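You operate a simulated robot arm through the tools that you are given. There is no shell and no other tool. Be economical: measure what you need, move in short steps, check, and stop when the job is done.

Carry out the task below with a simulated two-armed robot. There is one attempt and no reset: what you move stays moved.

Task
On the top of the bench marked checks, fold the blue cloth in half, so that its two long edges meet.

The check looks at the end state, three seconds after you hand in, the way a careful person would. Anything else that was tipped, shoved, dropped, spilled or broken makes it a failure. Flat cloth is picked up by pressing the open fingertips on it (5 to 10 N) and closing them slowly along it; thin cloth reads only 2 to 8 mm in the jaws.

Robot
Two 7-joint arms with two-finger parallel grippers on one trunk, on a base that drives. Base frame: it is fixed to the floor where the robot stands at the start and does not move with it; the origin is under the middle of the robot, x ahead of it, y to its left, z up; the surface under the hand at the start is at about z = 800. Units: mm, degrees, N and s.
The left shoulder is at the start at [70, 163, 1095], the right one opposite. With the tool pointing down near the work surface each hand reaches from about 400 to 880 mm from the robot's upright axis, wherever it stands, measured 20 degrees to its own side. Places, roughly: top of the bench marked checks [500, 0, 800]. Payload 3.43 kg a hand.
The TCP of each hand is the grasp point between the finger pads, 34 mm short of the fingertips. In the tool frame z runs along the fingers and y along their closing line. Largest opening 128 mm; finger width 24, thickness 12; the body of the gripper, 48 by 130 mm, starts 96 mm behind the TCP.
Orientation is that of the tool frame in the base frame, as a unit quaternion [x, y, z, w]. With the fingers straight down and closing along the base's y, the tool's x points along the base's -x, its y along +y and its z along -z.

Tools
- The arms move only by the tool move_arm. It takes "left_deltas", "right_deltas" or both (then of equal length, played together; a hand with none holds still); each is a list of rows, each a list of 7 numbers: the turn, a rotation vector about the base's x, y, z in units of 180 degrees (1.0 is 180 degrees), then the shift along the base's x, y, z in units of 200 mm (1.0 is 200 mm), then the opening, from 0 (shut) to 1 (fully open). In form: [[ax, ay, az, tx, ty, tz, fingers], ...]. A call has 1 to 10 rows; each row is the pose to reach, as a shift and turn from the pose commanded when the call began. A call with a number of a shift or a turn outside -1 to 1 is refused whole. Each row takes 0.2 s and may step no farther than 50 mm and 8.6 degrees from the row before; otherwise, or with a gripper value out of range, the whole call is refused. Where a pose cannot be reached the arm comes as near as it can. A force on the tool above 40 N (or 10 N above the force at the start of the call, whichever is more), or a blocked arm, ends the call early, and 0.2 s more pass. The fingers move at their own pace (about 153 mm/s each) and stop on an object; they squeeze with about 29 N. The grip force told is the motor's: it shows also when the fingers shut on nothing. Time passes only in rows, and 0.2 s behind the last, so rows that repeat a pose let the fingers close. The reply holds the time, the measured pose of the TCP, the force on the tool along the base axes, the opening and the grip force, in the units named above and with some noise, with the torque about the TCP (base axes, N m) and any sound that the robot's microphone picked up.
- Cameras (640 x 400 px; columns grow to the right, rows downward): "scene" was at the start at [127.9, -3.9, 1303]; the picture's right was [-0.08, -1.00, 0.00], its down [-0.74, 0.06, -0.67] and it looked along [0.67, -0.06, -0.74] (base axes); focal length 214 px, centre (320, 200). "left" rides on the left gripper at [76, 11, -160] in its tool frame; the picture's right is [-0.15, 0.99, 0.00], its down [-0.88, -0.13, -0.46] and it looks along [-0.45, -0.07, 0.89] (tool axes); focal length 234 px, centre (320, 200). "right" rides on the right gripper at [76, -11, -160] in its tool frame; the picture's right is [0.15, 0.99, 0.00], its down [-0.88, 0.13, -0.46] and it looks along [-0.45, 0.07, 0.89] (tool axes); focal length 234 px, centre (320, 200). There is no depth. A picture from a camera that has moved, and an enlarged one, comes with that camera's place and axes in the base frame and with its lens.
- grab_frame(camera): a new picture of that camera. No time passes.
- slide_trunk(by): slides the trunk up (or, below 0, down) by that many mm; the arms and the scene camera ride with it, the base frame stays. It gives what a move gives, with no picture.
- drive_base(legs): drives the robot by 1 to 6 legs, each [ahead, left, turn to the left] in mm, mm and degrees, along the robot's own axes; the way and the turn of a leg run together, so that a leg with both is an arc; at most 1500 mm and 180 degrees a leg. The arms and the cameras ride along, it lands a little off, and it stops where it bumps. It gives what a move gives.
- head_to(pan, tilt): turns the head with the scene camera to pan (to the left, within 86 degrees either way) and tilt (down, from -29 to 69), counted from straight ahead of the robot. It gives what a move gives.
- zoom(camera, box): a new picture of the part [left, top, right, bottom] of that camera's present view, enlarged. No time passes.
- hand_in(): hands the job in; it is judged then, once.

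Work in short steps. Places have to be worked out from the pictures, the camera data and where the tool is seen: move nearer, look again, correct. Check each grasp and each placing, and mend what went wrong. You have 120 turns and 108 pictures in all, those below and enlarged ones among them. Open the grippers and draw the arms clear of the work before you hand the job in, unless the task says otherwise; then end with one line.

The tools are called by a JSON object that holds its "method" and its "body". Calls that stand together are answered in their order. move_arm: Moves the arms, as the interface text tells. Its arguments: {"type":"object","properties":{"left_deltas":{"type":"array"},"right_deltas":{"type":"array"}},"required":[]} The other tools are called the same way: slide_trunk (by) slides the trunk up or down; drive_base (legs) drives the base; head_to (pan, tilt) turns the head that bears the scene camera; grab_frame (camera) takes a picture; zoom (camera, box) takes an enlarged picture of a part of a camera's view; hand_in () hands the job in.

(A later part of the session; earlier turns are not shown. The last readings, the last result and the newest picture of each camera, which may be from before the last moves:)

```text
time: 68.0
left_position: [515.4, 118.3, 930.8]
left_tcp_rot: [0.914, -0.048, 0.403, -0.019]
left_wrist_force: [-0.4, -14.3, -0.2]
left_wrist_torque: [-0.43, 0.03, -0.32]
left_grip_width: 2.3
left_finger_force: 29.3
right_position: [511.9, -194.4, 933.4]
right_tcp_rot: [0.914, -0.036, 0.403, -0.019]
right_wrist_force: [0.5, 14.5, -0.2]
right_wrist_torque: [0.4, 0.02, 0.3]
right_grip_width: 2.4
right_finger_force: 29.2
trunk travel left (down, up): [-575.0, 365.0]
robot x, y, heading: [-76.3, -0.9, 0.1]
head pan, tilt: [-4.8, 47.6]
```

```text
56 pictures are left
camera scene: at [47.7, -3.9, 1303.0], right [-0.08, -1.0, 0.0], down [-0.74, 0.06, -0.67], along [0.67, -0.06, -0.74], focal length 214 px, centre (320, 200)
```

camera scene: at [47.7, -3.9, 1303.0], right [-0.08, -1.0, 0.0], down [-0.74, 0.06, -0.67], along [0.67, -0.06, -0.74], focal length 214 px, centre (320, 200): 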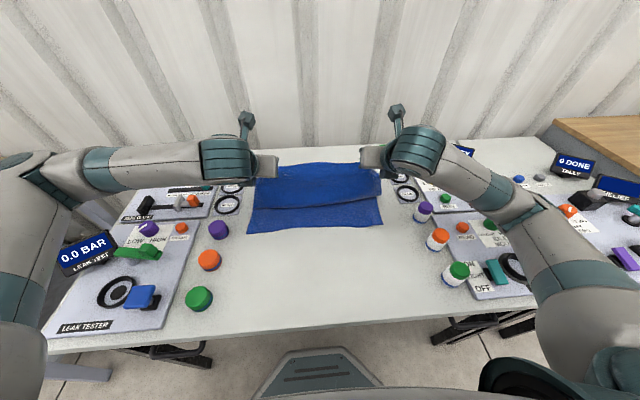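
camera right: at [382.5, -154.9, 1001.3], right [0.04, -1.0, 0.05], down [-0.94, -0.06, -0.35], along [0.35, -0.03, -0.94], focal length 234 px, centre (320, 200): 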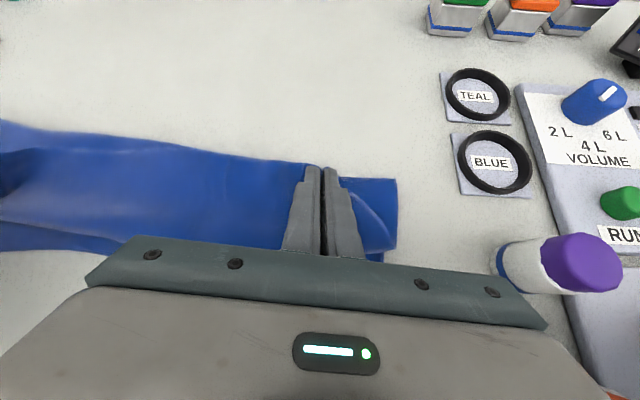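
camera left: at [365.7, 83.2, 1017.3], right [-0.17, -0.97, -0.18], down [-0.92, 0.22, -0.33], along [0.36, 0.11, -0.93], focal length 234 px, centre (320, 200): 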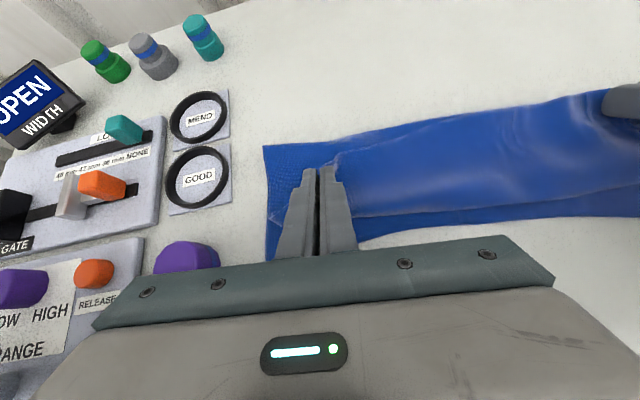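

The hands are correctly spread. I lower 45 mm for slack and then drive the base back 120 mm, which carries the edge over toward the near side.

{"method": "move_arm", "body": {"left_deltas": [[0, 0, 0, 0.0, 0, -0.1, 0], [0, 0, 0, 0, 0, -0.225, 0]], "right_deltas": [[0, 0, 0, -0.02, 0, -0.1, 0], [0, 0, 0, -0.03, 0, -0.225, 0]]}}

{"method": "drive_base", "body": {"legs": [[-120, 0, 0]]}}

{"method": "grab_frame", "body": {"camera": "scene"}}

{"method": "grab_frame", "body": {"camera": "left"}}

{"method": "grab_frame", "body": {"camera": "right"}}

```text
time: 68.6
left_position: [517.9, 122.1, 888.9]
left_tcp_rot: [0.914, -0.046, 0.404, -0.018]
left_wrist_force: [-0.2, -23.2, 0.6]
left_wrist_torque: [-0.67, 0.02, -0.5]
left_grip_width: 2.1
left_finger_force: 29.0
right_position: [512.1, -192.1, 895.6]
right_tcp_rot: [0.912, -0.036, 0.408, -0.015]
right_wrist_force: [0.6, 24.3, 0.0]
right_wrist_torque: [0.67, 0.02, 0.55]
right_grip_width: 2.6
right_finger_force: 28.9
trunk travel left (down, up): [-575.0, 365.0]
robot x, y, heading: [-79.0, -1.7, 0.4]
head pan, tilt: [-4.8, 47.6]
```

```text
time: 69.8
left_position: [398.1, 120.2, 886.7]
left_tcp_rot: [0.913, -0.049, 0.404, -0.02]
left_wrist_force: [-1.2, -21.2, 0.2]
left_wrist_torque: [-0.58, 0.0, -0.44]
left_grip_width: 2.3
left_finger_force: 29.1
right_position: [387.9, -194.6, 887.3]
right_tcp_rot: [0.914, -0.039, 0.404, -0.017]
right_wrist_force: [0.4, 21.4, -0.6]
right_wrist_torque: [0.6, 0.0, 0.49]
right_grip_width: 2.4
right_finger_force: 28.9
trunk travel left (down, up): [-575.0, 365.0]
robot x, y, heading: [-195.4, 4.7, -0.2]
head pan, tilt: [-4.8, 47.6]
```

```text
55 pictures are left
camera scene: at [-70.7, -3.4, 1302.7], right [-0.09, -1.0, 0.0], down [-0.73, 0.06, -0.68], along [0.67, -0.06, -0.74], focal length 214 px, centre (320, 200)
```

scene: 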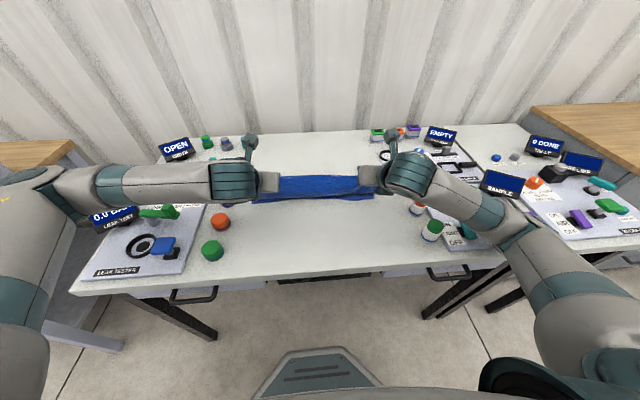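

```text
54 pictures are left
camera left: at [331.4, 101.9, 1050.3], right [-0.17, -0.97, -0.18], down [-0.92, 0.22, -0.33], along [0.36, 0.11, -0.93], focal length 234 px, centre (320, 200)
```

left: 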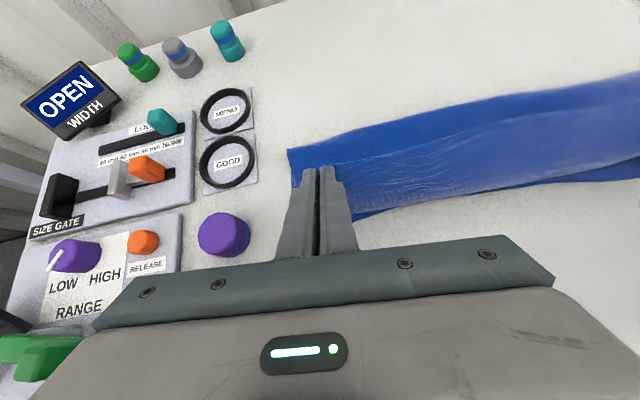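

```text
53 pictures are left
camera right: at [321.6, -190.1, 1052.5], right [0.04, -1.0, 0.05], down [-0.94, -0.06, -0.35], along [0.35, -0.03, -0.94], focal length 234 px, centre (320, 200)
```

right: 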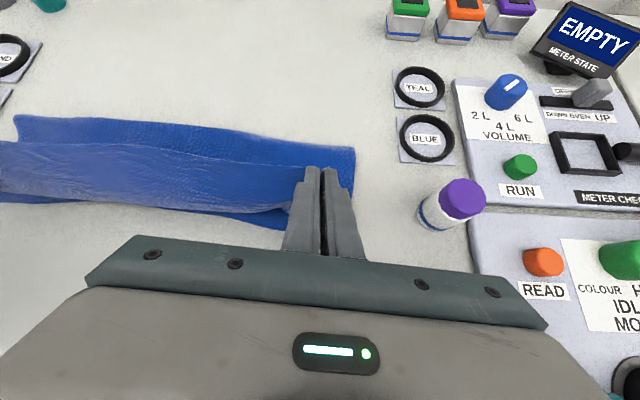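

The fold looks good. I lower the edge to just above the near edge (left TCP to about (383,130,838), right to about (362,-185,838)).

{"method": "move_arm", "body": {"left_deltas": [[0, 0, 0, -0.02, 0.015, -0.07, 0], [0, 0, 0, -0.04, 0.03, -0.13, 0], [0, 0, 0, -0.06, 0.045, -0.19, 0], [0, 0, 0, -0.075, 0.05, -0.24, 0], [0, 0, 0, -0.075, 0.05, -0.24, 0]], "right_deltas": [[0, 0, 0, -0.03, 0.015, -0.07, 0], [0, 0, 0, -0.06, 0.03, -0.13, 0], [0, 0, 0, -0.1, 0.045, -0.19, 0], [0, 0, 0, -0.13, 0.05, -0.24, 0], [0, 0, 0, -0.13, 0.05, -0.24, 0]]}}

{"method": "grab_frame", "body": {"camera": "left"}}

{"method": "grab_frame", "body": {"camera": "right"}}

{"method": "zoom", "body": {"camera": "scene", "box": [200, 110, 440, 260]}}

```text
time: 71.0
left_position: [377.1, 132.9, 839.2]
left_tcp_rot: [0.912, -0.05, 0.407, -0.017]
left_wrist_force: [-2.4, -16.6, 0.8]
left_wrist_torque: [-0.47, 0.05, -0.4]
left_grip_width: 2.5
left_finger_force: 29.0
right_position: [352.8, -179.7, 838.9]
right_tcp_rot: [0.915, -0.038, 0.402, -0.016]
right_wrist_force: [2.5, 18.0, 1.9]
right_wrist_torque: [0.49, 0.1, 0.4]
right_grip_width: 2.3
right_finger_force: 28.8
trunk travel left (down, up): [-575.0, 365.0]
robot x, y, heading: [-202.7, 1.4, -0.3]
head pan, tilt: [-4.8, 47.6]
```

```text
52 pictures are left
camera left: at [309.1, 115.3, 1001.4], right [-0.17, -0.97, -0.18], down [-0.91, 0.23, -0.34], along [0.37, 0.11, -0.92], focal length 234 px, centre (320, 200)
```

left: 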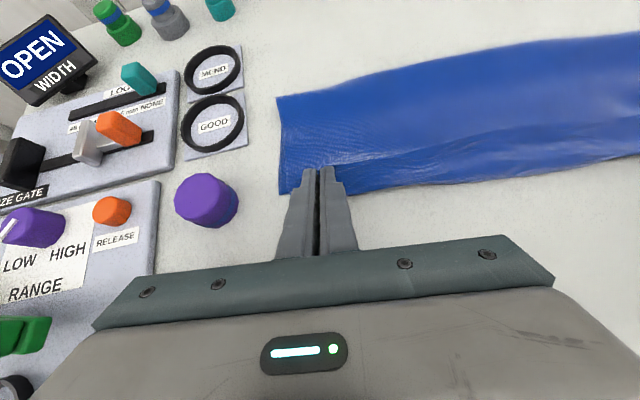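

```text
51 pictures are left
camera right: at [286.7, -174.5, 1003.0], right [0.04, -1.0, 0.05], down [-0.94, -0.06, -0.35], along [0.35, -0.03, -0.94], focal length 234 px, centre (320, 200)
```

right: 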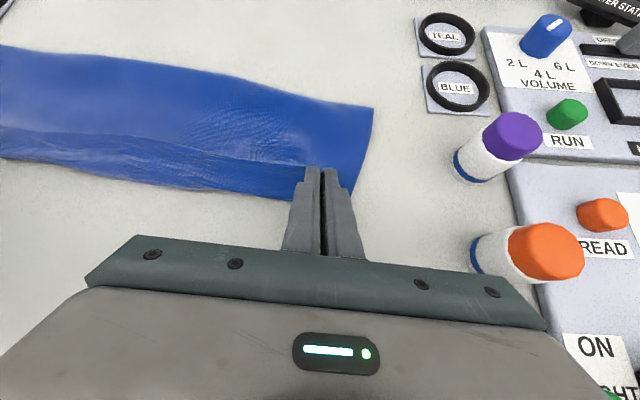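

```text
2.67 times, centred on (320, 185) of scene
camera zoom: at [-79.7, 2.5, 1300.8], right [-0.09, -1.0, 0.0], down [-0.73, 0.06, -0.68], along [0.68, -0.06, -0.73], focal length 572 px, centre (320, 240)
```

zoom: 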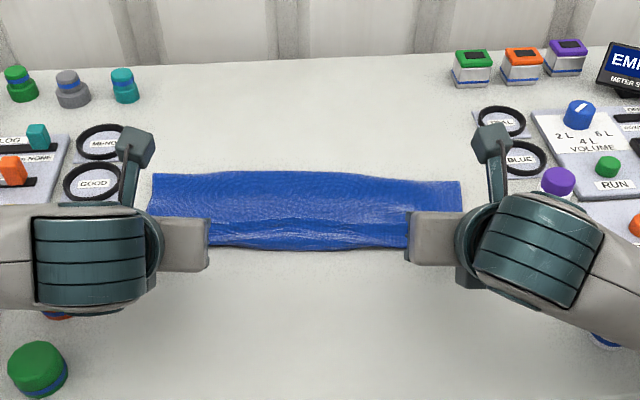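

The upper edge now runs along the near edge. I zoom in at both tips.

{"method": "zoom", "body": {"camera": "left", "box": [240, 130, 400, 230]}}

{"method": "zoom", "body": {"camera": "right", "box": [240, 130, 400, 230]}}

```text
4.00 times, centred on (320, 180) of left
camera zoom: at [309.1, 115.3, 1001.4], right [-0.17, -0.97, -0.18], down [-0.91, 0.23, -0.34], along [0.37, 0.11, -0.92], focal length 937 px, centre (320, 280)
```

zoom: 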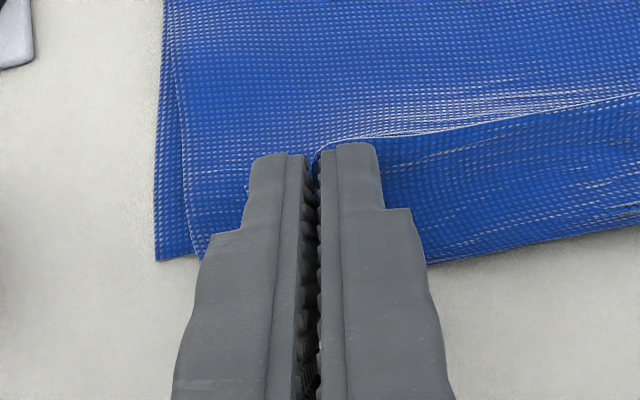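

```text
4.00 times, centred on (320, 180) of right
camera zoom: at [286.7, -174.5, 1003.0], right [0.04, -1.0, 0.05], down [-0.94, -0.06, -0.35], along [0.35, -0.03, -0.94], focal length 937 px, centre (320, 280)
```

zoom: 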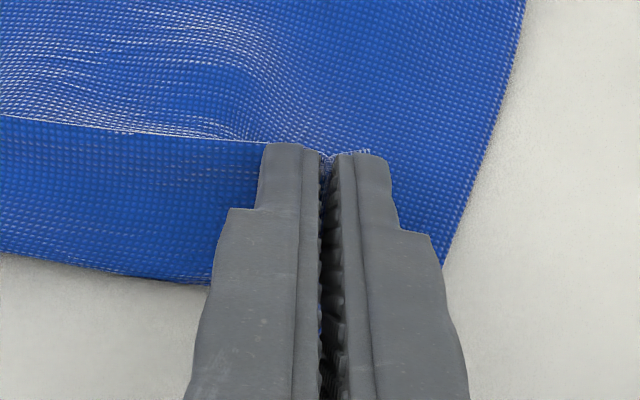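

The far edge strip of about 20 mm is standing or folding back at the grip, so laid out flat it would overshoot slightly. I back the hands off 12 mm and tilt a bit more. Then I open gently and see how the edge settles.

{"method": "move_arm", "body": {"left_deltas": [[0, -0.04, 0, 0.02, -0.005, 0.0, 0], [0, -0.07, 0, 0.04, -0.005, -0.01, 0], [0, -0.07, 0, 0.04, -0.005, -0.02, 0], [0, -0.07, 0, 0.04, -0.005, -0.02, 0.03], [0, -0.07, 0, 0.04, -0.005, -0.02, 0.06], [0, -0.07, 0, 0.04, -0.005, -0.02, 0.1], [0, -0.07, 0, 0.04, -0.005, -0.02, 0.16], [0, -0.07, 0, 0.04, -0.005, -0.02, 0.22]], "right_deltas": [[0, -0.04, 0, 0.02, 0.005, 0.0, 0], [0, -0.07, 0, 0.04, 0.005, -0.01, 0], [0, -0.07, 0, 0.04, 0.005, -0.02, 0], [0, -0.07, 0, 0.04, 0.005, -0.02, 0.03], [0, -0.07, 0, 0.04, 0.005, -0.02, 0.06], [0, -0.07, 0, 0.04, 0.005, -0.02, 0.1], [0, -0.07, 0, 0.04, 0.005, -0.02, 0.16], [0, -0.07, 0, 0.04, 0.005, -0.02, 0.22]]}}

{"method": "zoom", "body": {"camera": "left", "box": [200, 90, 440, 240]}}

{"method": "zoom", "body": {"camera": "right", "box": [200, 90, 440, 240]}}

```text
time: 72.8
left_position: [391.3, 129.2, 835.0]
left_tcp_rot: [0.864, -0.047, 0.501, -0.024]
left_wrist_force: [0.0, 0.1, 0.3]
left_wrist_torque: [0.01, 0.02, -0.02]
left_grip_width: 28.0
left_finger_force: 0.1
right_position: [369.7, -163.8, 850.5]
right_tcp_rot: [0.887, -0.018, 0.46, -0.034]
right_wrist_force: [-0.3, 0.8, 0.4]
right_wrist_torque: [0.01, -0.02, 0.0]
right_grip_width: 28.2
right_finger_force: 0.0
right hand out of reach, approached as far as the arm can: row 1, 2, 3, 4, 5, 6, 7, 8
trunk travel left (down, up): [-575.0, 365.0]
robot x, y, heading: [-195.8, 0.8, 0.1]
head pan, tilt: [-4.8, 47.6]
```

```text
2.67 times, centred on (320, 165) of left
camera zoom: at [291.8, 110.7, 978.9], right [-0.13, -0.97, -0.22], down [-0.82, 0.22, -0.52], along [0.55, 0.11, -0.82], focal length 624 px, centre (320, 293)
```

zoom: 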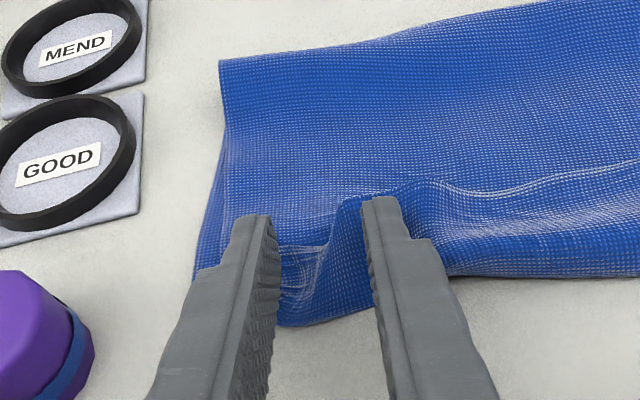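

```text
2.67 times, centred on (320, 165) of right
camera zoom: at [283.8, -164.3, 1006.3], right [0.09, -1.0, 0.04], down [-0.88, -0.1, -0.46], along [0.47, 0.0, -0.88], focal length 624 px, centre (320, 293)
```

zoom: 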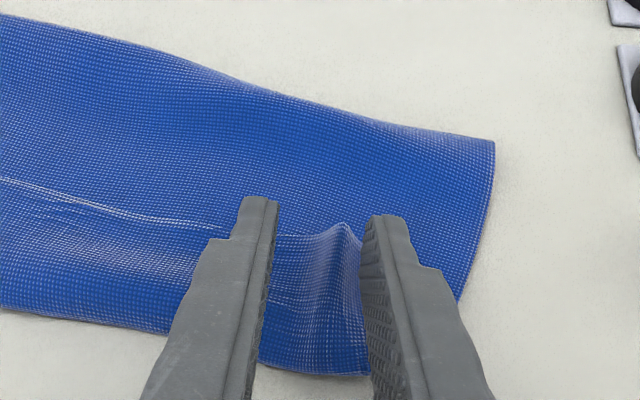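

The fingers are open and the ridges remain as small tents. I widen them a little and withdraw backward along the finger direction, then look.

{"method": "move_arm", "body": {"left_deltas": [[0, 0, 0, 0, 0, 0.01, 0.3], [0, 0, 0, -0.1, 0, 0.07, 0.3], [0, 0, 0, -0.25, 0, 0.17, 0.3], [0, 0, 0, -0.4, 0, 0.35, 0.3], [0, 0.03, 0, -0.45, 0, 0.55, 0.3]], "right_deltas": [[0, 0, 0, 0, 0, 0.01, 0.3], [0, 0, 0, -0.05, 0, 0.1, 0.3], [0, 0.03, 0, -0.1, 0, 0.25, 0.3], [0, 0.06, 0, -0.1, -0.05, 0.45, 0.3], [0, 0.1, 0, -0.1, -0.1, 0.65, 0.3]]}}

{"method": "grab_frame", "body": {"camera": "scene"}}

{"method": "grab_frame", "body": {"camera": "left"}}

{"method": "grab_frame", "body": {"camera": "right"}}

```text
time: 74.0
left_position: [348.7, 106.5, 946.9]
left_tcp_rot: [0.886, -0.048, 0.46, -0.023]
left_wrist_force: [0.7, -0.3, -0.7]
left_wrist_torque: [-0.03, -0.03, -0.01]
left_grip_width: 38.6
left_finger_force: 0.0
left hand out of reach, approached as far as the arm can: row 3, 4, 5
right_position: [351.2, -183.3, 981.5]
right_tcp_rot: [0.948, -0.022, 0.315, -0.031]
right_wrist_force: [-0.1, 0.1, -0.2]
right_wrist_torque: [0.01, 0.0, 0.0]
right_grip_width: 38.3
right_finger_force: 0.0
right hand out of reach, approached as far as the arm can: row 3
trunk travel left (down, up): [-575.0, 365.0]
robot x, y, heading: [-199.3, 1.5, -0.2]
head pan, tilt: [-4.8, 47.6]
```

```text
45 pictures are left
camera scene: at [-69.9, -2.9, 1302.9], right [-0.09, -1.0, 0.0], down [-0.74, 0.06, -0.67], along [0.67, -0.06, -0.74], focal length 214 px, centre (320, 200)
```

scene: 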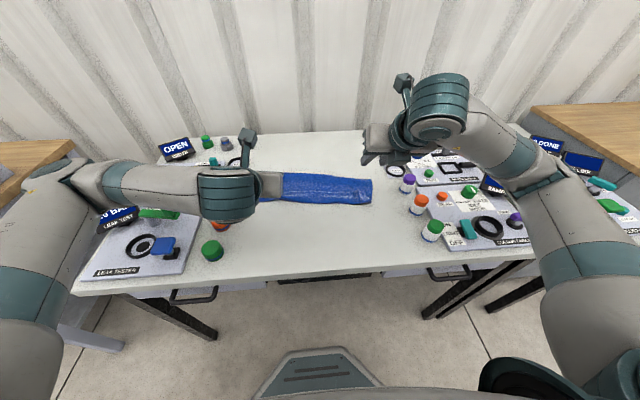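

```text
44 pictures are left
camera left: at [261.6, 86.7, 1100.6], right [-0.15, -0.97, -0.2], down [-0.87, 0.22, -0.44], along [0.47, 0.11, -0.87], focal length 234 px, centre (320, 200)
```

left: 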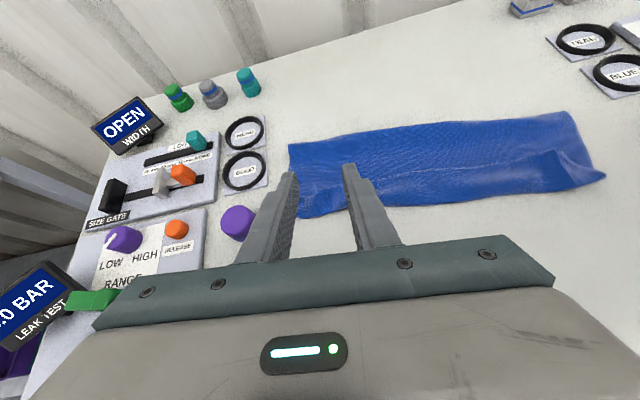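

```text
43 pictures are left
camera right: at [317.1, -183.5, 1155.4], right [0.09, -1.0, 0.02], down [-0.98, -0.1, -0.17], along [0.17, 0.0, -0.99], focal length 234 px, centre (320, 200)
```

right: 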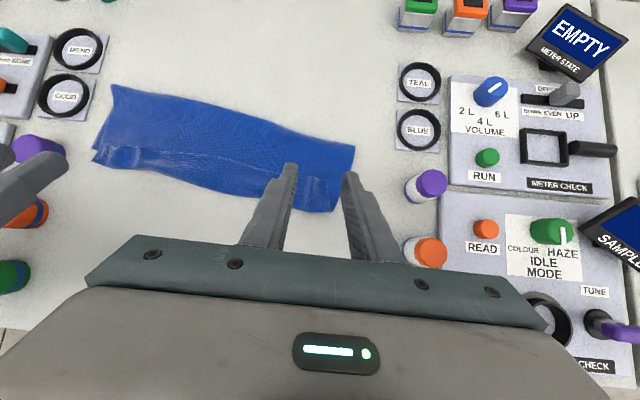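

The cloth is folded. I straighten the hands, move them up and outward, and inspect the edges.

{"method": "move_arm", "body": {"left_deltas": [[0, 0.04, 0, 0.07, 0.1, 0.05, 0.3], [0, 0.08, 0, 0.14, 0.2, 0.1, 0.3], [0, 0.12, 0, 0.21, 0.3, 0.15, 0.3], [0, 0.16, 0, 0.28, 0.4, 0.2, 0.3], [0, 0.2, 0, 0.35, 0.5, 0.25, 0.3], [0, 0.24, 0, 0.42, 0.6, 0.3, 0.3], [0, 0.28, 0, 0.5, 0.7, 0.3, 0.3], [0, 0.304, 0, 0.5, 0.75, 0.3, 0.3]], "right_deltas": [[0, 0.03, 0, 0.07, -0.1, 0.02, 0.3], [0, 0.06, 0, 0.14, -0.2, 0.05, 0.3], [0, 0.09, 0, 0.21, -0.3, 0.08, 0.3], [0, 0.12, 0, 0.28, -0.4, 0.1, 0.3], [0, 0.15, 0, 0.35, -0.5, 0.12, 0.3], [0, 0.18, 0, 0.42, -0.6, 0.15, 0.3], [0, 0.205, 0, 0.5, -0.7, 0.15, 0.3], [0, 0.205, 0, 0.5, -0.75, 0.15, 0.3]]}}

{"method": "zoom", "body": {"camera": "scene", "box": [240, 150, 400, 250]}}

{"method": "grab_frame", "body": {"camera": "left"}}

```text
time: 75.8
left_position: [449.3, 257.1, 1006.3]
left_tcp_rot: [0.999, -0.053, 0.001, 0.002]
left_wrist_force: [-0.2, 0.1, -0.7]
left_wrist_torque: [0.02, -0.02, 0.01]
left_grip_width: 38.4
left_finger_force: 0.1
right_position: [450.5, -334.3, 1010.3]
right_tcp_rot: [0.999, -0.031, -0.001, -0.022]
right_wrist_force: [0.8, -0.1, 0.0]
right_wrist_torque: [0.04, -0.01, -0.04]
right_grip_width: 38.6
right_finger_force: 0.0
trunk travel left (down, up): [-575.0, 365.0]
robot x, y, heading: [-196.0, 2.0, -0.2]
head pan, tilt: [-4.8, 47.6]
```

```text
4.00 times, centred on (320, 200) of scene
camera zoom: at [-69.8, -3.3, 1303.1], right [-0.09, -1.0, 0.0], down [-0.74, 0.06, -0.67], along [0.67, -0.06, -0.74], focal length 858 px, centre (320, 200)
```

zoom: 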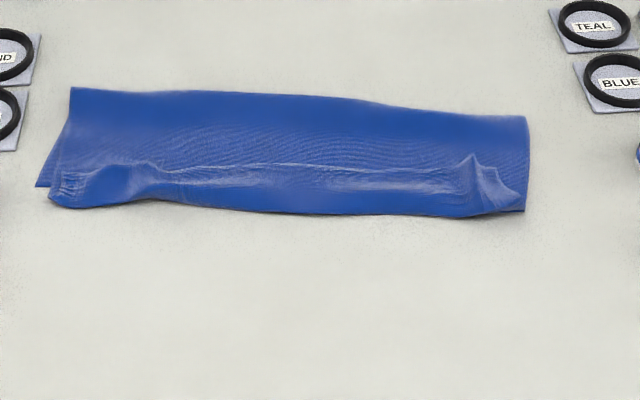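

```text
41 pictures are left
camera left: at [523.7, 238.1, 1166.6], right [-0.25, -0.97, 0.0], down [-0.86, 0.22, 0.45], along [-0.44, 0.11, -0.89], focal length 234 px, centre (320, 200)
```

left: 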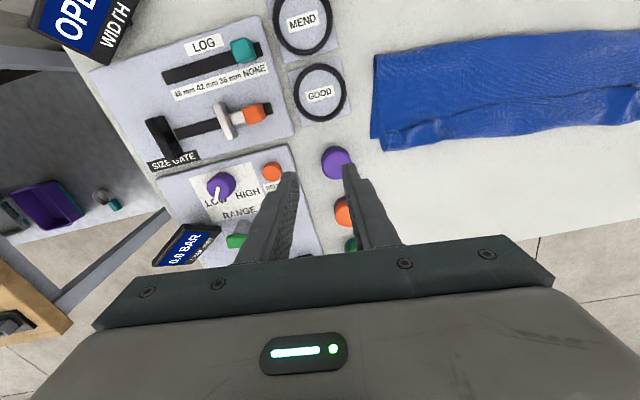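

The fold is in place, but the upper edge is hairpinned back on itself (flap about 30 mm on the left, 60–70 mm on the right) and it overshoots. I'll regrasp the flap at its two small tents, lift and roll it over with more tilt. First I drive back another 100 mm for wrist room, then look from above the tents.

{"method": "drive_base", "body": {"legs": [[-100, 0, 0]]}}

{"method": "move_arm", "body": {"left_deltas": [[0, 0.02, 0, 0.15, -0.15, 0, 0.3], [0, 0.04, 0, 0.3, -0.3, 0, 0.3], [0, 0.07, 0, 0.42, -0.45, -0.05, 0.3], [0, 0.1, 0, 0.48, -0.6, -0.15, 0.3], [0, 0.13, 0, 0.5, -0.72, -0.25, 0.3]], "right_deltas": [[0, 0.02, -0.008, 0.1, 0.15, 0, 0.3], [0, 0.04, -0.008, 0.2, 0.3, 0, 0.3], [0, 0.07, -0.008, 0.3, 0.45, -0.05, 0.3], [0, 0.1, -0.008, 0.38, 0.6, -0.15, 0.3], [0, 0.13, -0.008, 0.42, 0.8, -0.25, 0.3]]}}

{"method": "grab_frame", "body": {"camera": "left"}}

{"method": "grab_frame", "body": {"camera": "right"}}

```text
time: 77.0
left_position: [346.3, 256.3, 1005.2]
left_tcp_rot: [0.999, -0.053, 0.001, 0.002]
left_wrist_force: [-0.3, 0.3, 0.5]
left_wrist_torque: [0.04, -0.03, -0.01]
left_grip_width: 38.6
left_finger_force: 0.1
right_position: [347.3, -334.5, 1009.3]
right_tcp_rot: [0.999, -0.031, -0.001, -0.023]
right_wrist_force: [0.0, -0.1, 0.3]
right_wrist_torque: [0.02, -0.02, -0.03]
right_grip_width: 38.5
right_finger_force: 0.2
trunk travel left (down, up): [-575.0, 365.0]
robot x, y, heading: [-303.0, 1.1, -0.1]
head pan, tilt: [-4.8, 47.6]
```

```text
time: 78.2
left_position: [425.5, 115.0, 961.0]
left_tcp_rot: [0.979, -0.051, -0.196, 0.015]
left_wrist_force: [-0.4, 1.2, -0.5]
left_wrist_torque: [-0.15, 0.03, 0.03]
left_grip_width: 38.6
left_finger_force: 0.0
left hand out of reach, approached as far as the arm can: row 5
right_position: [428.9, -166.3, 964.7]
right_tcp_rot: [0.978, -0.047, -0.203, -0.012]
right_wrist_force: [-0.3, 1.6, 0.2]
right_wrist_torque: [-0.09, 0.0, 0.08]
right_grip_width: 38.3
right_finger_force: 0.0
trunk travel left (down, up): [-575.0, 365.0]
robot x, y, heading: [-298.8, 2.9, -0.1]
head pan, tilt: [-4.8, 47.6]
```

```text
40 pictures are left
camera left: at [557.0, 97.5, 1079.4], right [-0.23, -0.97, 0.11], down [-0.62, 0.23, 0.75], along [-0.75, 0.11, -0.65], focal length 234 px, centre (320, 200)
```

left: 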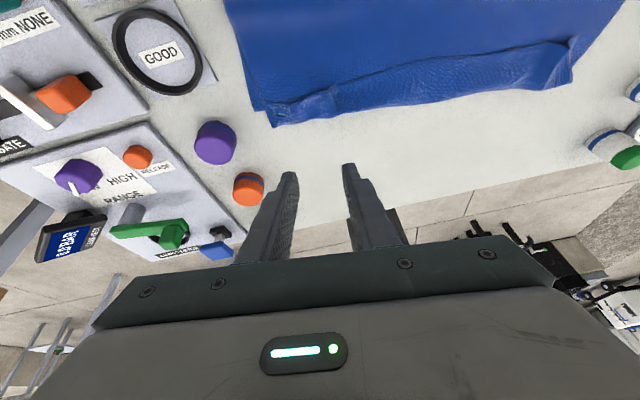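

```text
39 pictures are left
camera right: at [563.7, -169.1, 1082.1], right [0.04, -1.0, -0.06], down [-0.64, -0.07, 0.77], along [-0.77, 0.01, -0.64], focal length 234 px, centre (320, 200)
```

right: 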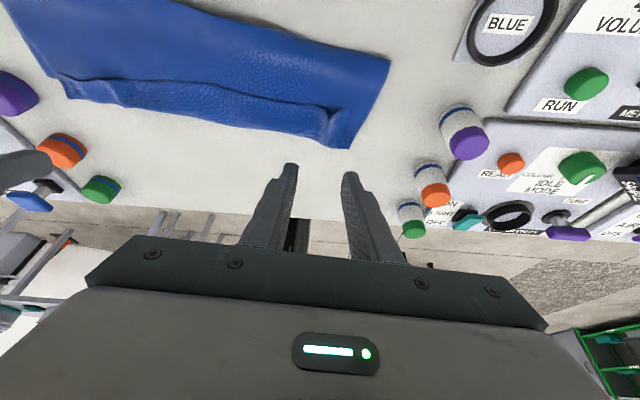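

This view shows the hairpin flap well. I zoom in for detail.

{"method": "zoom", "body": {"camera": "left", "box": [220, 10, 460, 160]}}

{"method": "zoom", "body": {"camera": "right", "box": [200, 20, 440, 170]}}

```text
2.67 times, centred on (340, 85) of left
camera zoom: at [557.0, 97.5, 1079.4], right [-0.23, -0.97, 0.11], down [-0.62, 0.23, 0.75], along [-0.75, 0.11, -0.65], focal length 624 px, centre (267, 507)
```

zoom: 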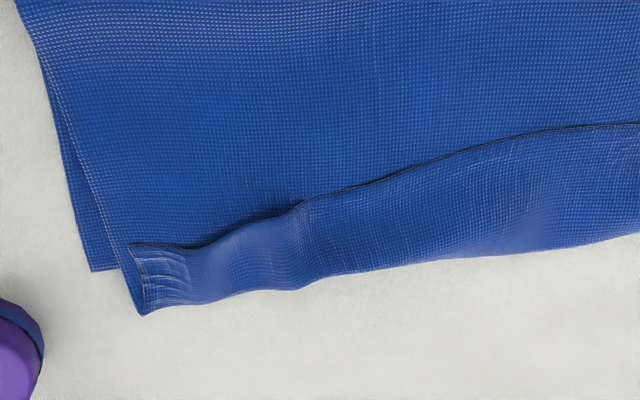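

```text
2.67 times, centred on (320, 95) of right
camera zoom: at [563.7, -169.1, 1082.1], right [0.04, -1.0, -0.06], down [-0.64, -0.07, 0.77], along [-0.77, 0.01, -0.64], focal length 624 px, centre (320, 480)
```

zoom: 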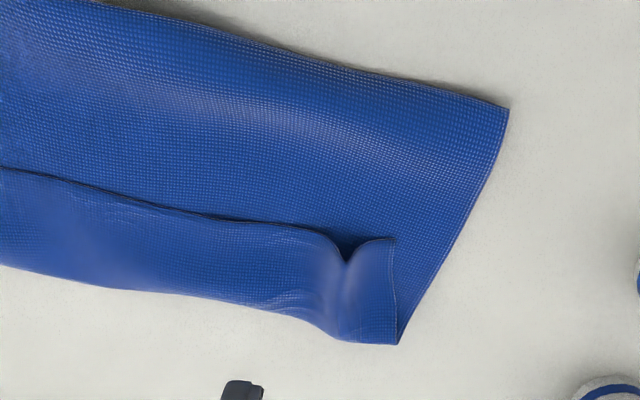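

The geometry is clear. The flap's free edge is at left (433,130) and right (410,-165), with the lower near edge running (427,182)→(363,-204). I lower the hands, leaning back so the tips land just inside the flap edge, to about 15 mm above it.

{"method": "move_arm", "body": {"left_deltas": [[0, 0, 0, 0.01, 0.02, -0.18, 0.3], [0, 0, 0, 0.02, 0.04, -0.36, 0.3], [0, 0, 0, 0.03, 0.05, -0.53, 0.3], [0, 0, 0, 0.03, 0.05, -0.53, 0.3]], "right_deltas": [[0, 0, 0, -0.04, 0.005, -0.18, 0.3], [0, 0, 0, -0.08, 0.005, -0.36, 0.3], [0, 0, 0, -0.11, 0.005, -0.55, 0.3], [0, 0, 0, -0.11, 0.005, -0.55, 0.3]]}}

{"method": "zoom", "body": {"camera": "left", "box": [200, 80, 440, 230]}}

{"method": "zoom", "body": {"camera": "right", "box": [200, 80, 440, 230]}}

```text
time: 79.2
left_position: [429.5, 120.2, 853.0]
left_tcp_rot: [0.978, -0.051, -0.201, 0.012]
left_wrist_force: [-0.2, 0.4, -0.1]
left_wrist_torque: [-0.05, -0.02, -0.02]
left_grip_width: 38.3
left_finger_force: 0.1
right_position: [411.6, -173.2, 852.7]
right_tcp_rot: [0.978, -0.048, -0.203, -0.015]
right_wrist_force: [0.2, -0.3, 0.1]
right_wrist_torque: [0.0, 0.01, 0.05]
right_grip_width: 38.5
right_finger_force: 0.3
trunk travel left (down, up): [-575.0, 365.0]
robot x, y, heading: [-301.3, -3.9, 0.2]
head pan, tilt: [-4.8, 47.6]
```

```text
2.67 times, centred on (320, 155) of left
camera zoom: at [561.9, 102.6, 970.5], right [-0.23, -0.97, 0.1], down [-0.61, 0.22, 0.76], along [-0.76, 0.11, -0.64], focal length 624 px, centre (320, 320)
```

zoom: 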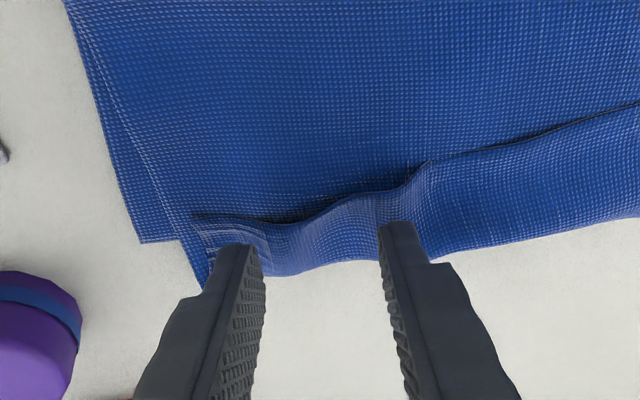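

```text
2.67 times, centred on (320, 155) of right
camera zoom: at [543.8, -176.1, 969.7], right [0.04, -1.0, -0.07], down [-0.64, -0.08, 0.77], along [-0.77, 0.02, -0.64], focal length 624 px, centre (320, 320)
```

zoom: 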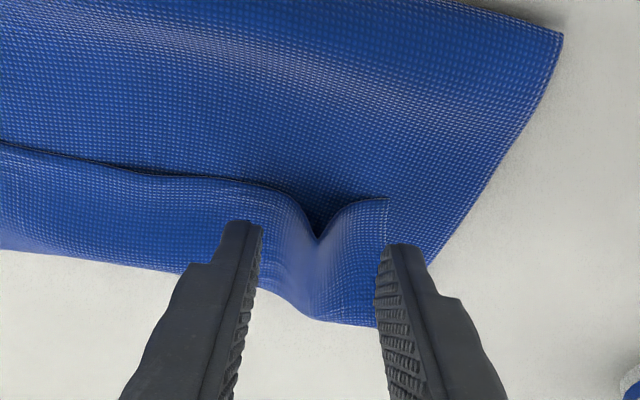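

I shift the right hand 14 mm inward so its outer finger is on the flap. Then I lower both until they touch.

{"method": "move_arm", "body": {"left_deltas": [[0, 0, 0, -0.01, 0.005, -0.02, 0.3], [0, 0, 0, -0.01, 0.01, -0.05, 0.3], [0, 0, 0, -0.01, 0.01, -0.065, 0.3], [0, 0, 0, -0.01, 0.01, -0.075, 0.3], [0, 0, 0, -0.01, 0.01, -0.075, 0.3]], "right_deltas": [[0, 0, 0, -0.01, 0.04, 0, 0.3], [0, 0, 0, -0.03, 0.07, -0.03, 0.3], [0, 0, 0, -0.03, 0.07, -0.06, 0.3], [0, 0, 0, -0.03, 0.07, -0.075, 0.3], [0, 0, 0, -0.03, 0.07, -0.075, 0.3]]}}

{"method": "zoom", "body": {"camera": "left", "box": [200, 80, 440, 230]}}

{"method": "zoom", "body": {"camera": "right", "box": [200, 80, 440, 230]}}

```text
time: 80.4
left_position: [424.6, 123.9, 840.4]
left_tcp_rot: [0.978, -0.051, -0.2, 0.014]
left_wrist_force: [0.4, 0.5, 2.6]
left_wrist_torque: [0.07, 0.0, -0.01]
left_grip_width: 38.3
left_finger_force: 0.0
right_position: [405.8, -160.1, 838.7]
right_tcp_rot: [0.978, -0.047, -0.202, -0.016]
right_wrist_force: [4.6, -1.9, 24.8]
right_wrist_torque: [-0.52, -0.08, 0.1]
right_grip_width: 38.7
right_finger_force: 0.5
trunk travel left (down, up): [-575.0, 365.0]
robot x, y, heading: [-301.1, -0.5, -0.2]
head pan, tilt: [-4.8, 47.6]
```

```text
2.67 times, centred on (320, 155) of left
camera zoom: at [557.8, 104.4, 958.7], right [-0.23, -0.97, 0.1], down [-0.61, 0.23, 0.76], along [-0.76, 0.11, -0.65], focal length 624 px, centre (320, 320)
```

zoom: 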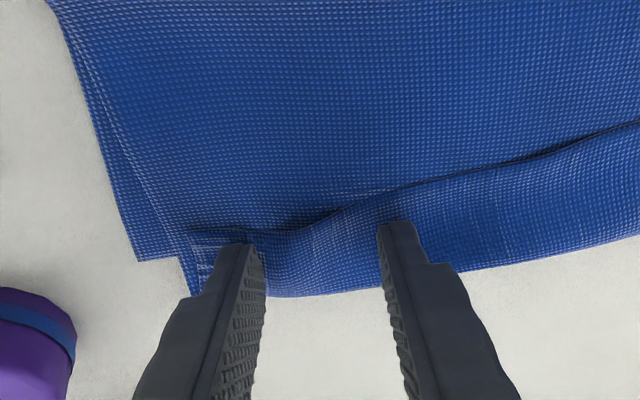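

```text
2.67 times, centred on (320, 155) of right
camera zoom: at [538.2, -163.2, 956.4], right [0.03, -1.0, -0.07], down [-0.64, -0.08, 0.77], along [-0.77, 0.02, -0.64], focal length 624 px, centre (320, 320)
```

zoom: 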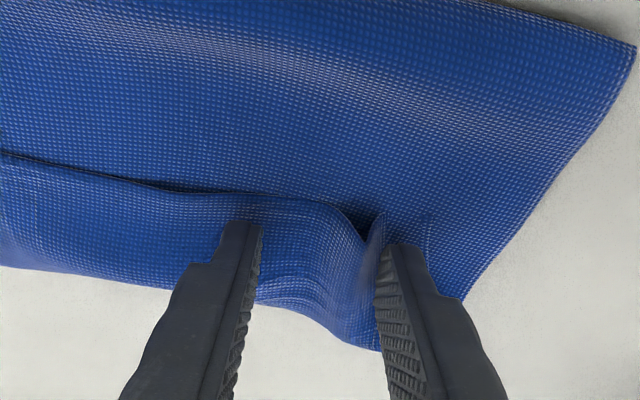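

The right is pressing too hard (25 N) and the left is light. I trim the right up 1.4 mm and the left down 0.5 mm, and close slowly to halfway.

{"method": "move_arm", "body": {"left_deltas": [[0, 0, 0, 0, 0, -0.002, 0.3], [0, 0, 0, 0, 0, -0.003, 0.28], [0, 0, 0, 0, 0, -0.003, 0.25], [0, 0, 0, 0, 0, -0.003, 0.22], [0, 0, 0, 0, 0, -0.003, 0.19], [0, 0, 0, 0, 0, -0.003, 0.16]], "right_deltas": [[0, 0, 0, 0, 0, 0.006, 0.3], [0, 0, 0, 0, 0, 0.007, 0.28], [0, 0, 0, 0, 0, 0.007, 0.25], [0, 0, 0, 0, 0, 0.007, 0.22], [0, 0, 0, 0, 0, 0.007, 0.19], [0, 0, 0, 0, 0, 0.007, 0.16]]}}

{"method": "zoom", "body": {"camera": "left", "box": [200, 80, 440, 230]}}

{"method": "zoom", "body": {"camera": "right", "box": [200, 80, 440, 230]}}

```text
time: 81.8
left_position: [422.4, 122.7, 839.9]
left_tcp_rot: [0.978, -0.052, -0.199, 0.013]
left_wrist_force: [-0.3, -1.7, 7.5]
left_wrist_torque: [0.07, 0.02, 0.01]
left_grip_width: 19.6
left_finger_force: 0.2
right_position: [403.6, -158.0, 837.4]
right_tcp_rot: [0.978, -0.048, -0.202, -0.015]
right_wrist_force: [0.8, 0.0, 22.2]
right_wrist_torque: [-0.24, 0.1, -0.01]
right_grip_width: 18.7
right_finger_force: 0.1
trunk travel left (down, up): [-575.0, 365.0]
robot x, y, heading: [-295.0, 1.2, -0.3]
head pan, tilt: [-4.8, 47.6]
```

```text
2.67 times, centred on (320, 155) of left
camera zoom: at [556.1, 103.8, 957.9], right [-0.23, -0.97, 0.1], down [-0.61, 0.23, 0.76], along [-0.76, 0.11, -0.65], focal length 624 px, centre (320, 320)
```

zoom: 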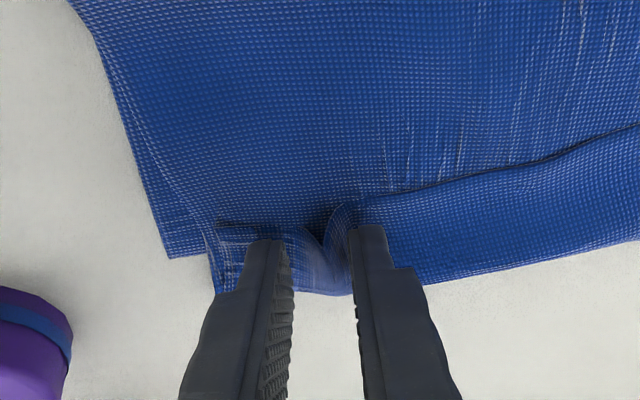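

```text
2.67 times, centred on (320, 155) of right
camera zoom: at [536.5, -162.8, 956.1], right [0.04, -1.0, -0.07], down [-0.64, -0.08, 0.77], along [-0.77, 0.02, -0.64], focal length 624 px, centre (320, 320)
```

zoom: 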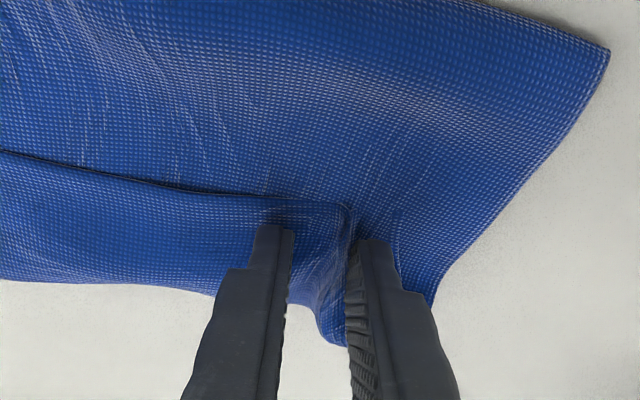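

The left ridge is forming in the flap and the right one is folding between the fingers. I finish closing, easing the right up slightly.

{"method": "move_arm", "body": {"left_deltas": [[0, 0, 0, 0, 0, 0.001, 0.13], [0, 0, 0, 0, 0, 0.002, 0.1], [0, 0, 0, 0, 0, 0.003, 0.07], [0, 0, 0, 0, 0, 0.004, 0.04], [0, 0, 0, 0, 0, 0.004, 0.0], [0, 0, 0, 0, 0, 0.004, 0.0]], "right_deltas": [[0, 0, 0, 0, 0, 0.004, 0.13], [0, 0, 0, 0, 0, 0.006, 0.1], [0, 0, 0, 0, 0, 0.008, 0.07], [0, 0, 0, 0, 0, 0.008, 0.04], [0, 0, 0, 0, 0, 0.008, 0.0], [0, 0, 0, 0, 0, 0.008, 0.0]]}}

{"method": "move_arm", "body": {"left_deltas": [[0, 0, 0, 0, 0, 0.05, 0], [0, 0, 0, 0.02, 0, 0.12, 0], [0, 0, 0, 0.06, -0.01, 0.2, 0]], "right_deltas": [[0, 0, 0, 0, 0, 0.05, 0], [0, 0, 0, 0.02, 0, 0.12, 0], [0, 0, 0, 0.06, -0.01, 0.2, 0]]}}

{"method": "grab_frame", "body": {"camera": "left"}}

{"method": "grab_frame", "body": {"camera": "right"}}

```text
time: 83.2
left_position: [423.6, 123.2, 840.0]
left_tcp_rot: [0.978, -0.052, -0.2, 0.012]
left_wrist_force: [0.5, 1.3, 9.6]
left_wrist_torque: [0.13, 0.07, 0.04]
left_grip_width: 3.9
left_finger_force: 29.0
right_position: [402.8, -159.1, 839.3]
right_tcp_rot: [0.978, -0.049, -0.203, -0.016]
right_wrist_force: [-1.4, -0.6, 5.9]
right_wrist_torque: [-0.03, 0.08, 0.02]
right_grip_width: 2.6
right_finger_force: 29.0
trunk travel left (down, up): [-575.0, 365.0]
robot x, y, heading: [-297.3, -1.0, -0.2]
head pan, tilt: [-4.8, 47.6]
```

```text
time: 84.0
left_position: [435.8, 121.7, 876.4]
left_tcp_rot: [0.978, -0.052, -0.201, 0.012]
left_wrist_force: [0.1, -0.1, 0.0]
left_wrist_torque: [0.0, 0.01, -0.01]
left_grip_width: 4.0
left_finger_force: 29.1
right_position: [414.9, -163.8, 878.4]
right_tcp_rot: [0.978, -0.047, -0.203, -0.017]
right_wrist_force: [0.2, -0.4, -0.4]
right_wrist_torque: [0.02, 0.0, -0.02]
right_grip_width: 2.8
right_finger_force: 29.2
trunk travel left (down, up): [-575.0, 365.0]
robot x, y, heading: [-297.1, 1.7, -0.0]
head pan, tilt: [-4.8, 47.6]
```

```text
30 pictures are left
camera left: at [569.8, 102.4, 994.6], right [-0.23, -0.97, 0.1], down [-0.61, 0.22, 0.76], along [-0.76, 0.11, -0.64], focal length 234 px, centre (320, 200)
```

left: 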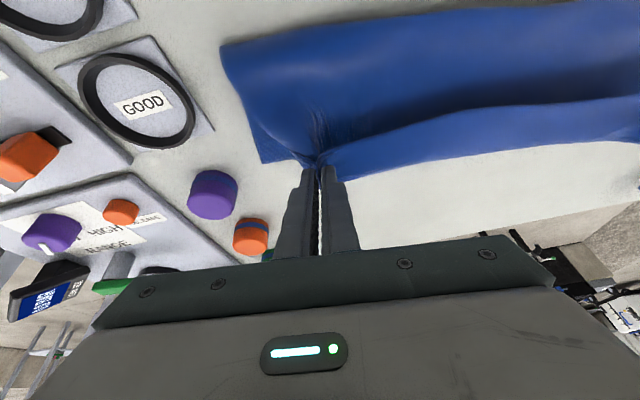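

```text
29 pictures are left
camera right: at [549.0, -168.1, 996.3], right [0.03, -1.0, -0.07], down [-0.64, -0.08, 0.77], along [-0.77, 0.02, -0.64], focal length 234 px, centre (320, 200)
```

right: 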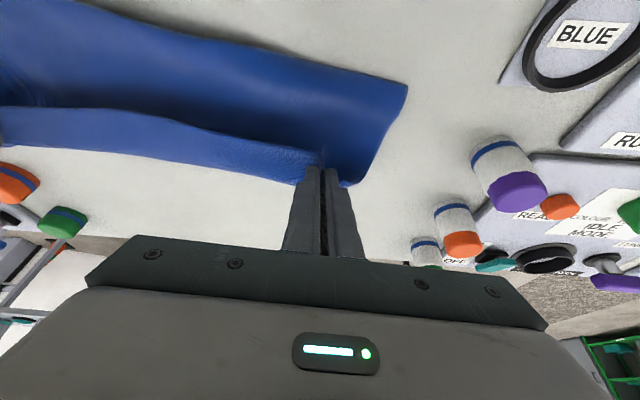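

The right reads 2.8 mm, as before. The left reads 4.0 mm and may have caught the body layer too. I lift further, moving +x to unroll the fold, and check.

{"method": "move_arm", "body": {"left_deltas": [[0, 0, 0, 0.1, -0.02, 0.12, 0], [0, 0, 0, 0.22, -0.04, 0.24, 0], [0, 0, 0, 0.34, -0.06, 0.34, 0], [0, 0, 0, 0.34, -0.06, 0.34, 0]], "right_deltas": [[0, 0, 0, 0.1, -0.03, 0.12, 0], [0, 0, 0, 0.22, -0.06, 0.24, 0], [0, 0, 0, 0.34, -0.08, 0.34, 0], [0, 0, 0, 0.34, -0.08, 0.34, 0]]}}

{"method": "zoom", "body": {"camera": "scene", "box": [220, 100, 420, 225]}}

{"method": "grab_frame", "body": {"camera": "left"}}

```text
time: 85.0
left_position: [436.3, 128.6, 929.2]
left_tcp_rot: [0.978, -0.053, -0.201, 0.014]
left_wrist_force: [0.3, -17.8, -1.5]
left_wrist_torque: [-0.69, -0.03, 0.12]
left_grip_width: 5.1
left_finger_force: 29.2
left hand out of reach, approached as far as the arm can: row 1, 2, 3, 4
right_position: [440.9, -170.3, 921.6]
right_tcp_rot: [0.978, -0.046, -0.204, -0.016]
right_wrist_force: [-0.4, 17.7, 0.3]
right_wrist_torque: [0.66, 0.03, 0.02]
right_grip_width: 2.5
right_finger_force: 28.8
right hand out of reach, approached as far as the arm can: row 2, 3, 4
trunk travel left (down, up): [-575.0, 365.0]
robot x, y, heading: [-298.7, 0.8, -0.2]
head pan, tilt: [-4.8, 47.6]
```

```text
3.20 times, centred on (320, 162) of scene
camera zoom: at [-171.7, -2.3, 1303.0], right [-0.09, -1.0, 0.0], down [-0.74, 0.06, -0.67], along [0.67, -0.06, -0.74], focal length 686 px, centre (320, 320)
```

zoom: 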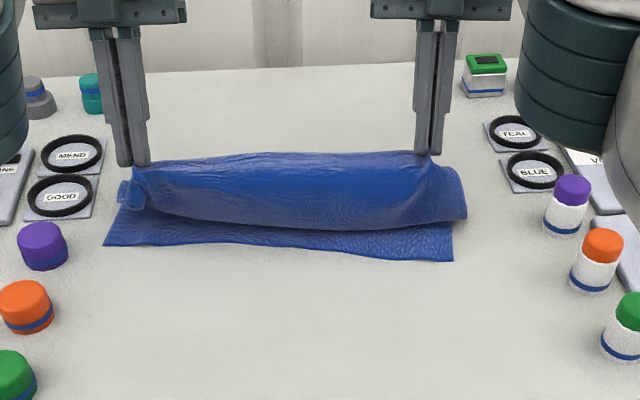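

```text
27 pictures are left
camera left: at [569.4, 110.9, 1047.2], right [-0.23, -0.97, 0.11], down [-0.61, 0.23, 0.76], along [-0.76, 0.11, -0.64], focal length 234 px, centre (320, 200)
```

left: 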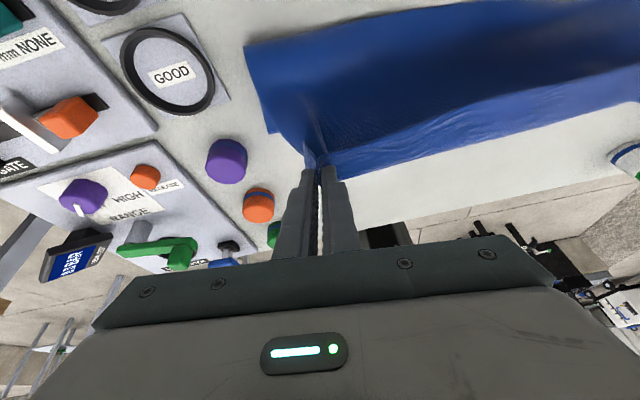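

The backward lean limits reach, and the lower edge lies well at NL (417,187)→NR (361,-190). I roll the hands forward to +30° while carrying the edge to +x, unrolling the fold to mid-cloth.

{"method": "move_arm", "body": {"left_deltas": [[0, -0.04, 0, 0.02, -0.005, 0.005, 0], [0, -0.08, 0, 0.08, -0.01, 0.01, 0], [0, -0.12, 0, 0.16, -0.02, 0.02, 0], [0, -0.16, 0, 0.24, -0.03, 0.02, 0], [0, -0.2, 0, 0.32, -0.05, 0.02, 0], [0, -0.24, 0, 0.4, -0.06, 0.02, 0], [0, -0.28, 0, 0.48, -0.07, 0.02, 0], [0, -0.294, 0, 0.5, -0.075, 0.02, 0]], "right_deltas": [[0, -0.04, 0, 0.0, -0.005, 0.02, 0], [0, -0.08, 0, 0.02, -0.01, 0.04, 0], [0, -0.12, 0, 0.05, -0.02, 0.06, 0], [0, -0.16, 0, 0.1, -0.03, 0.06, 0], [0, -0.2, 0, 0.14, -0.04, 0.06, 0], [0, -0.24, 0, 0.18, -0.05, 0.06, 0], [0, -0.28, 0, 0.24, -0.06, 0.06, 0], [0, -0.294, 0, 0.26, -0.065, 0.06, 0]]}}

{"method": "zoom", "body": {"camera": "scene", "box": [220, 100, 420, 225]}}

{"method": "zoom", "body": {"camera": "left", "box": [220, 90, 460, 240]}}

```text
time: 85.3
left_position: [445.2, 114.9, 931.4]
left_tcp_rot: [0.983, -0.065, -0.172, 0.014]
left_wrist_force: [0.2, -20.0, -0.1]
left_wrist_torque: [-0.73, -0.04, -0.06]
left_grip_width: 2.0
left_finger_force: 28.7
left hand out of reach, approached as far as the arm can: row 1
right_position: [452.2, -194.7, 926.3]
right_tcp_rot: [0.982, -0.091, -0.16, -0.038]
right_wrist_force: [-1.0, 21.2, 0.0]
right_wrist_torque: [0.83, 0.0, 0.08]
right_grip_width: 3.5
right_finger_force: 28.2
trunk travel left (down, up): [-575.0, 365.0]
robot x, y, heading: [-300.6, 2.9, -0.4]
head pan, tilt: [-4.8, 47.6]
stopped in row 1 (left hand): the force on the tool passed its limit at 47 N (the readings are from after the stop); the commanded pose is now the measured one
```

```text
3.20 times, centred on (320, 162) of scene
camera zoom: at [-173.0, -6.0, 1303.1], right [-0.09, -1.0, 0.0], down [-0.73, 0.07, -0.67], along [0.67, -0.06, -0.74], focal length 686 px, centre (320, 320)
```

zoom: 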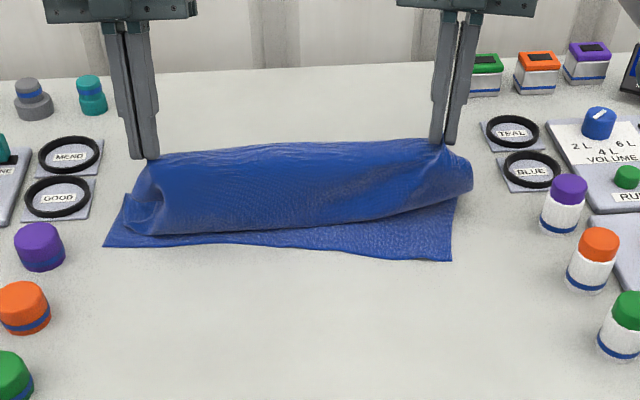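

```text
2.67 times, centred on (340, 165) of left
camera zoom: at [569.4, 94.7, 1058.4], right [-0.26, -0.96, 0.1], down [-0.65, 0.25, 0.72], along [-0.71, 0.12, -0.69], focal length 624 px, centre (267, 293)
```

zoom: 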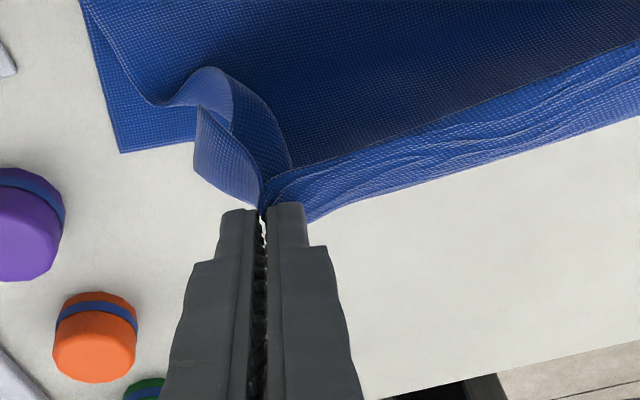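

The left grip now reads 2.0 mm and holds only the flap corner, which is good. The stop came from the hands pulling apart, so I continue the roll with a slightly smaller spacing.

{"method": "move_arm", "body": {"left_deltas": [[0, -0.035, 0, 0.01, -0.02, 0.0, 0], [0, -0.07, 0, 0.06, -0.025, 0.01, 0], [0, -0.105, 0, 0.13, -0.03, 0.02, 0], [0, -0.14, 0, 0.2, -0.03, 0.03, 0], [0, -0.175, 0, 0.27, -0.03, 0.04, 0], [0, -0.21, 0, 0.34, -0.03, 0.05, 0], [0, -0.245, 0, 0.4, -0.03, 0.05, 0], [0, -0.277, 0, 0.455, -0.03, 0.05, 0]], "right_deltas": [[0, -0.035, 0, 0.0, 0.01, 0.0, 0], [0, -0.07, 0, 0.02, 0.01, 0.01, 0], [0, -0.105, 0, 0.05, 0.01, 0.02, 0], [0, -0.14, 0, 0.08, 0.01, 0.03, 0], [0, -0.175, 0, 0.11, 0.01, 0.04, 0], [0, -0.21, 0, 0.14, 0.01, 0.05, 0], [0, -0.245, 0, 0.17, 0.01, 0.05, 0], [0, -0.277, 0, 0.2, 0.01, 0.05, 0]]}}

{"method": "zoom", "body": {"camera": "scene", "box": [220, 100, 420, 225]}}

```text
time: 87.2
left_position: [536.3, 116.1, 942.1]
left_tcp_rot: [0.964, -0.061, 0.258, -0.014]
left_wrist_force: [-4.0, -20.8, -1.2]
left_wrist_torque: [-0.47, 0.11, -0.65]
left_grip_width: 2.2
left_finger_force: 29.4
right_position: [492.5, -191.8, 935.9]
right_tcp_rot: [0.958, -0.069, 0.27, -0.071]
right_wrist_force: [3.6, 21.1, 0.1]
right_wrist_torque: [0.43, -0.06, 0.59]
right_grip_width: 3.0
right_finger_force: 27.9
trunk travel left (down, up): [-575.0, 365.0]
robot x, y, heading: [-297.1, -0.4, -0.1]
head pan, tilt: [-4.8, 47.6]
```

```text
3.20 times, centred on (320, 162) of scene
camera zoom: at [-171.5, -2.6, 1303.1], right [-0.09, -1.0, 0.0], down [-0.74, 0.06, -0.67], along [0.67, -0.06, -0.74], focal length 686 px, centre (320, 320)
```

zoom: 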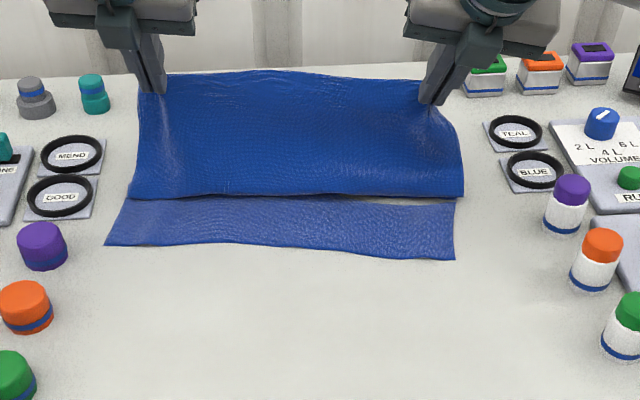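

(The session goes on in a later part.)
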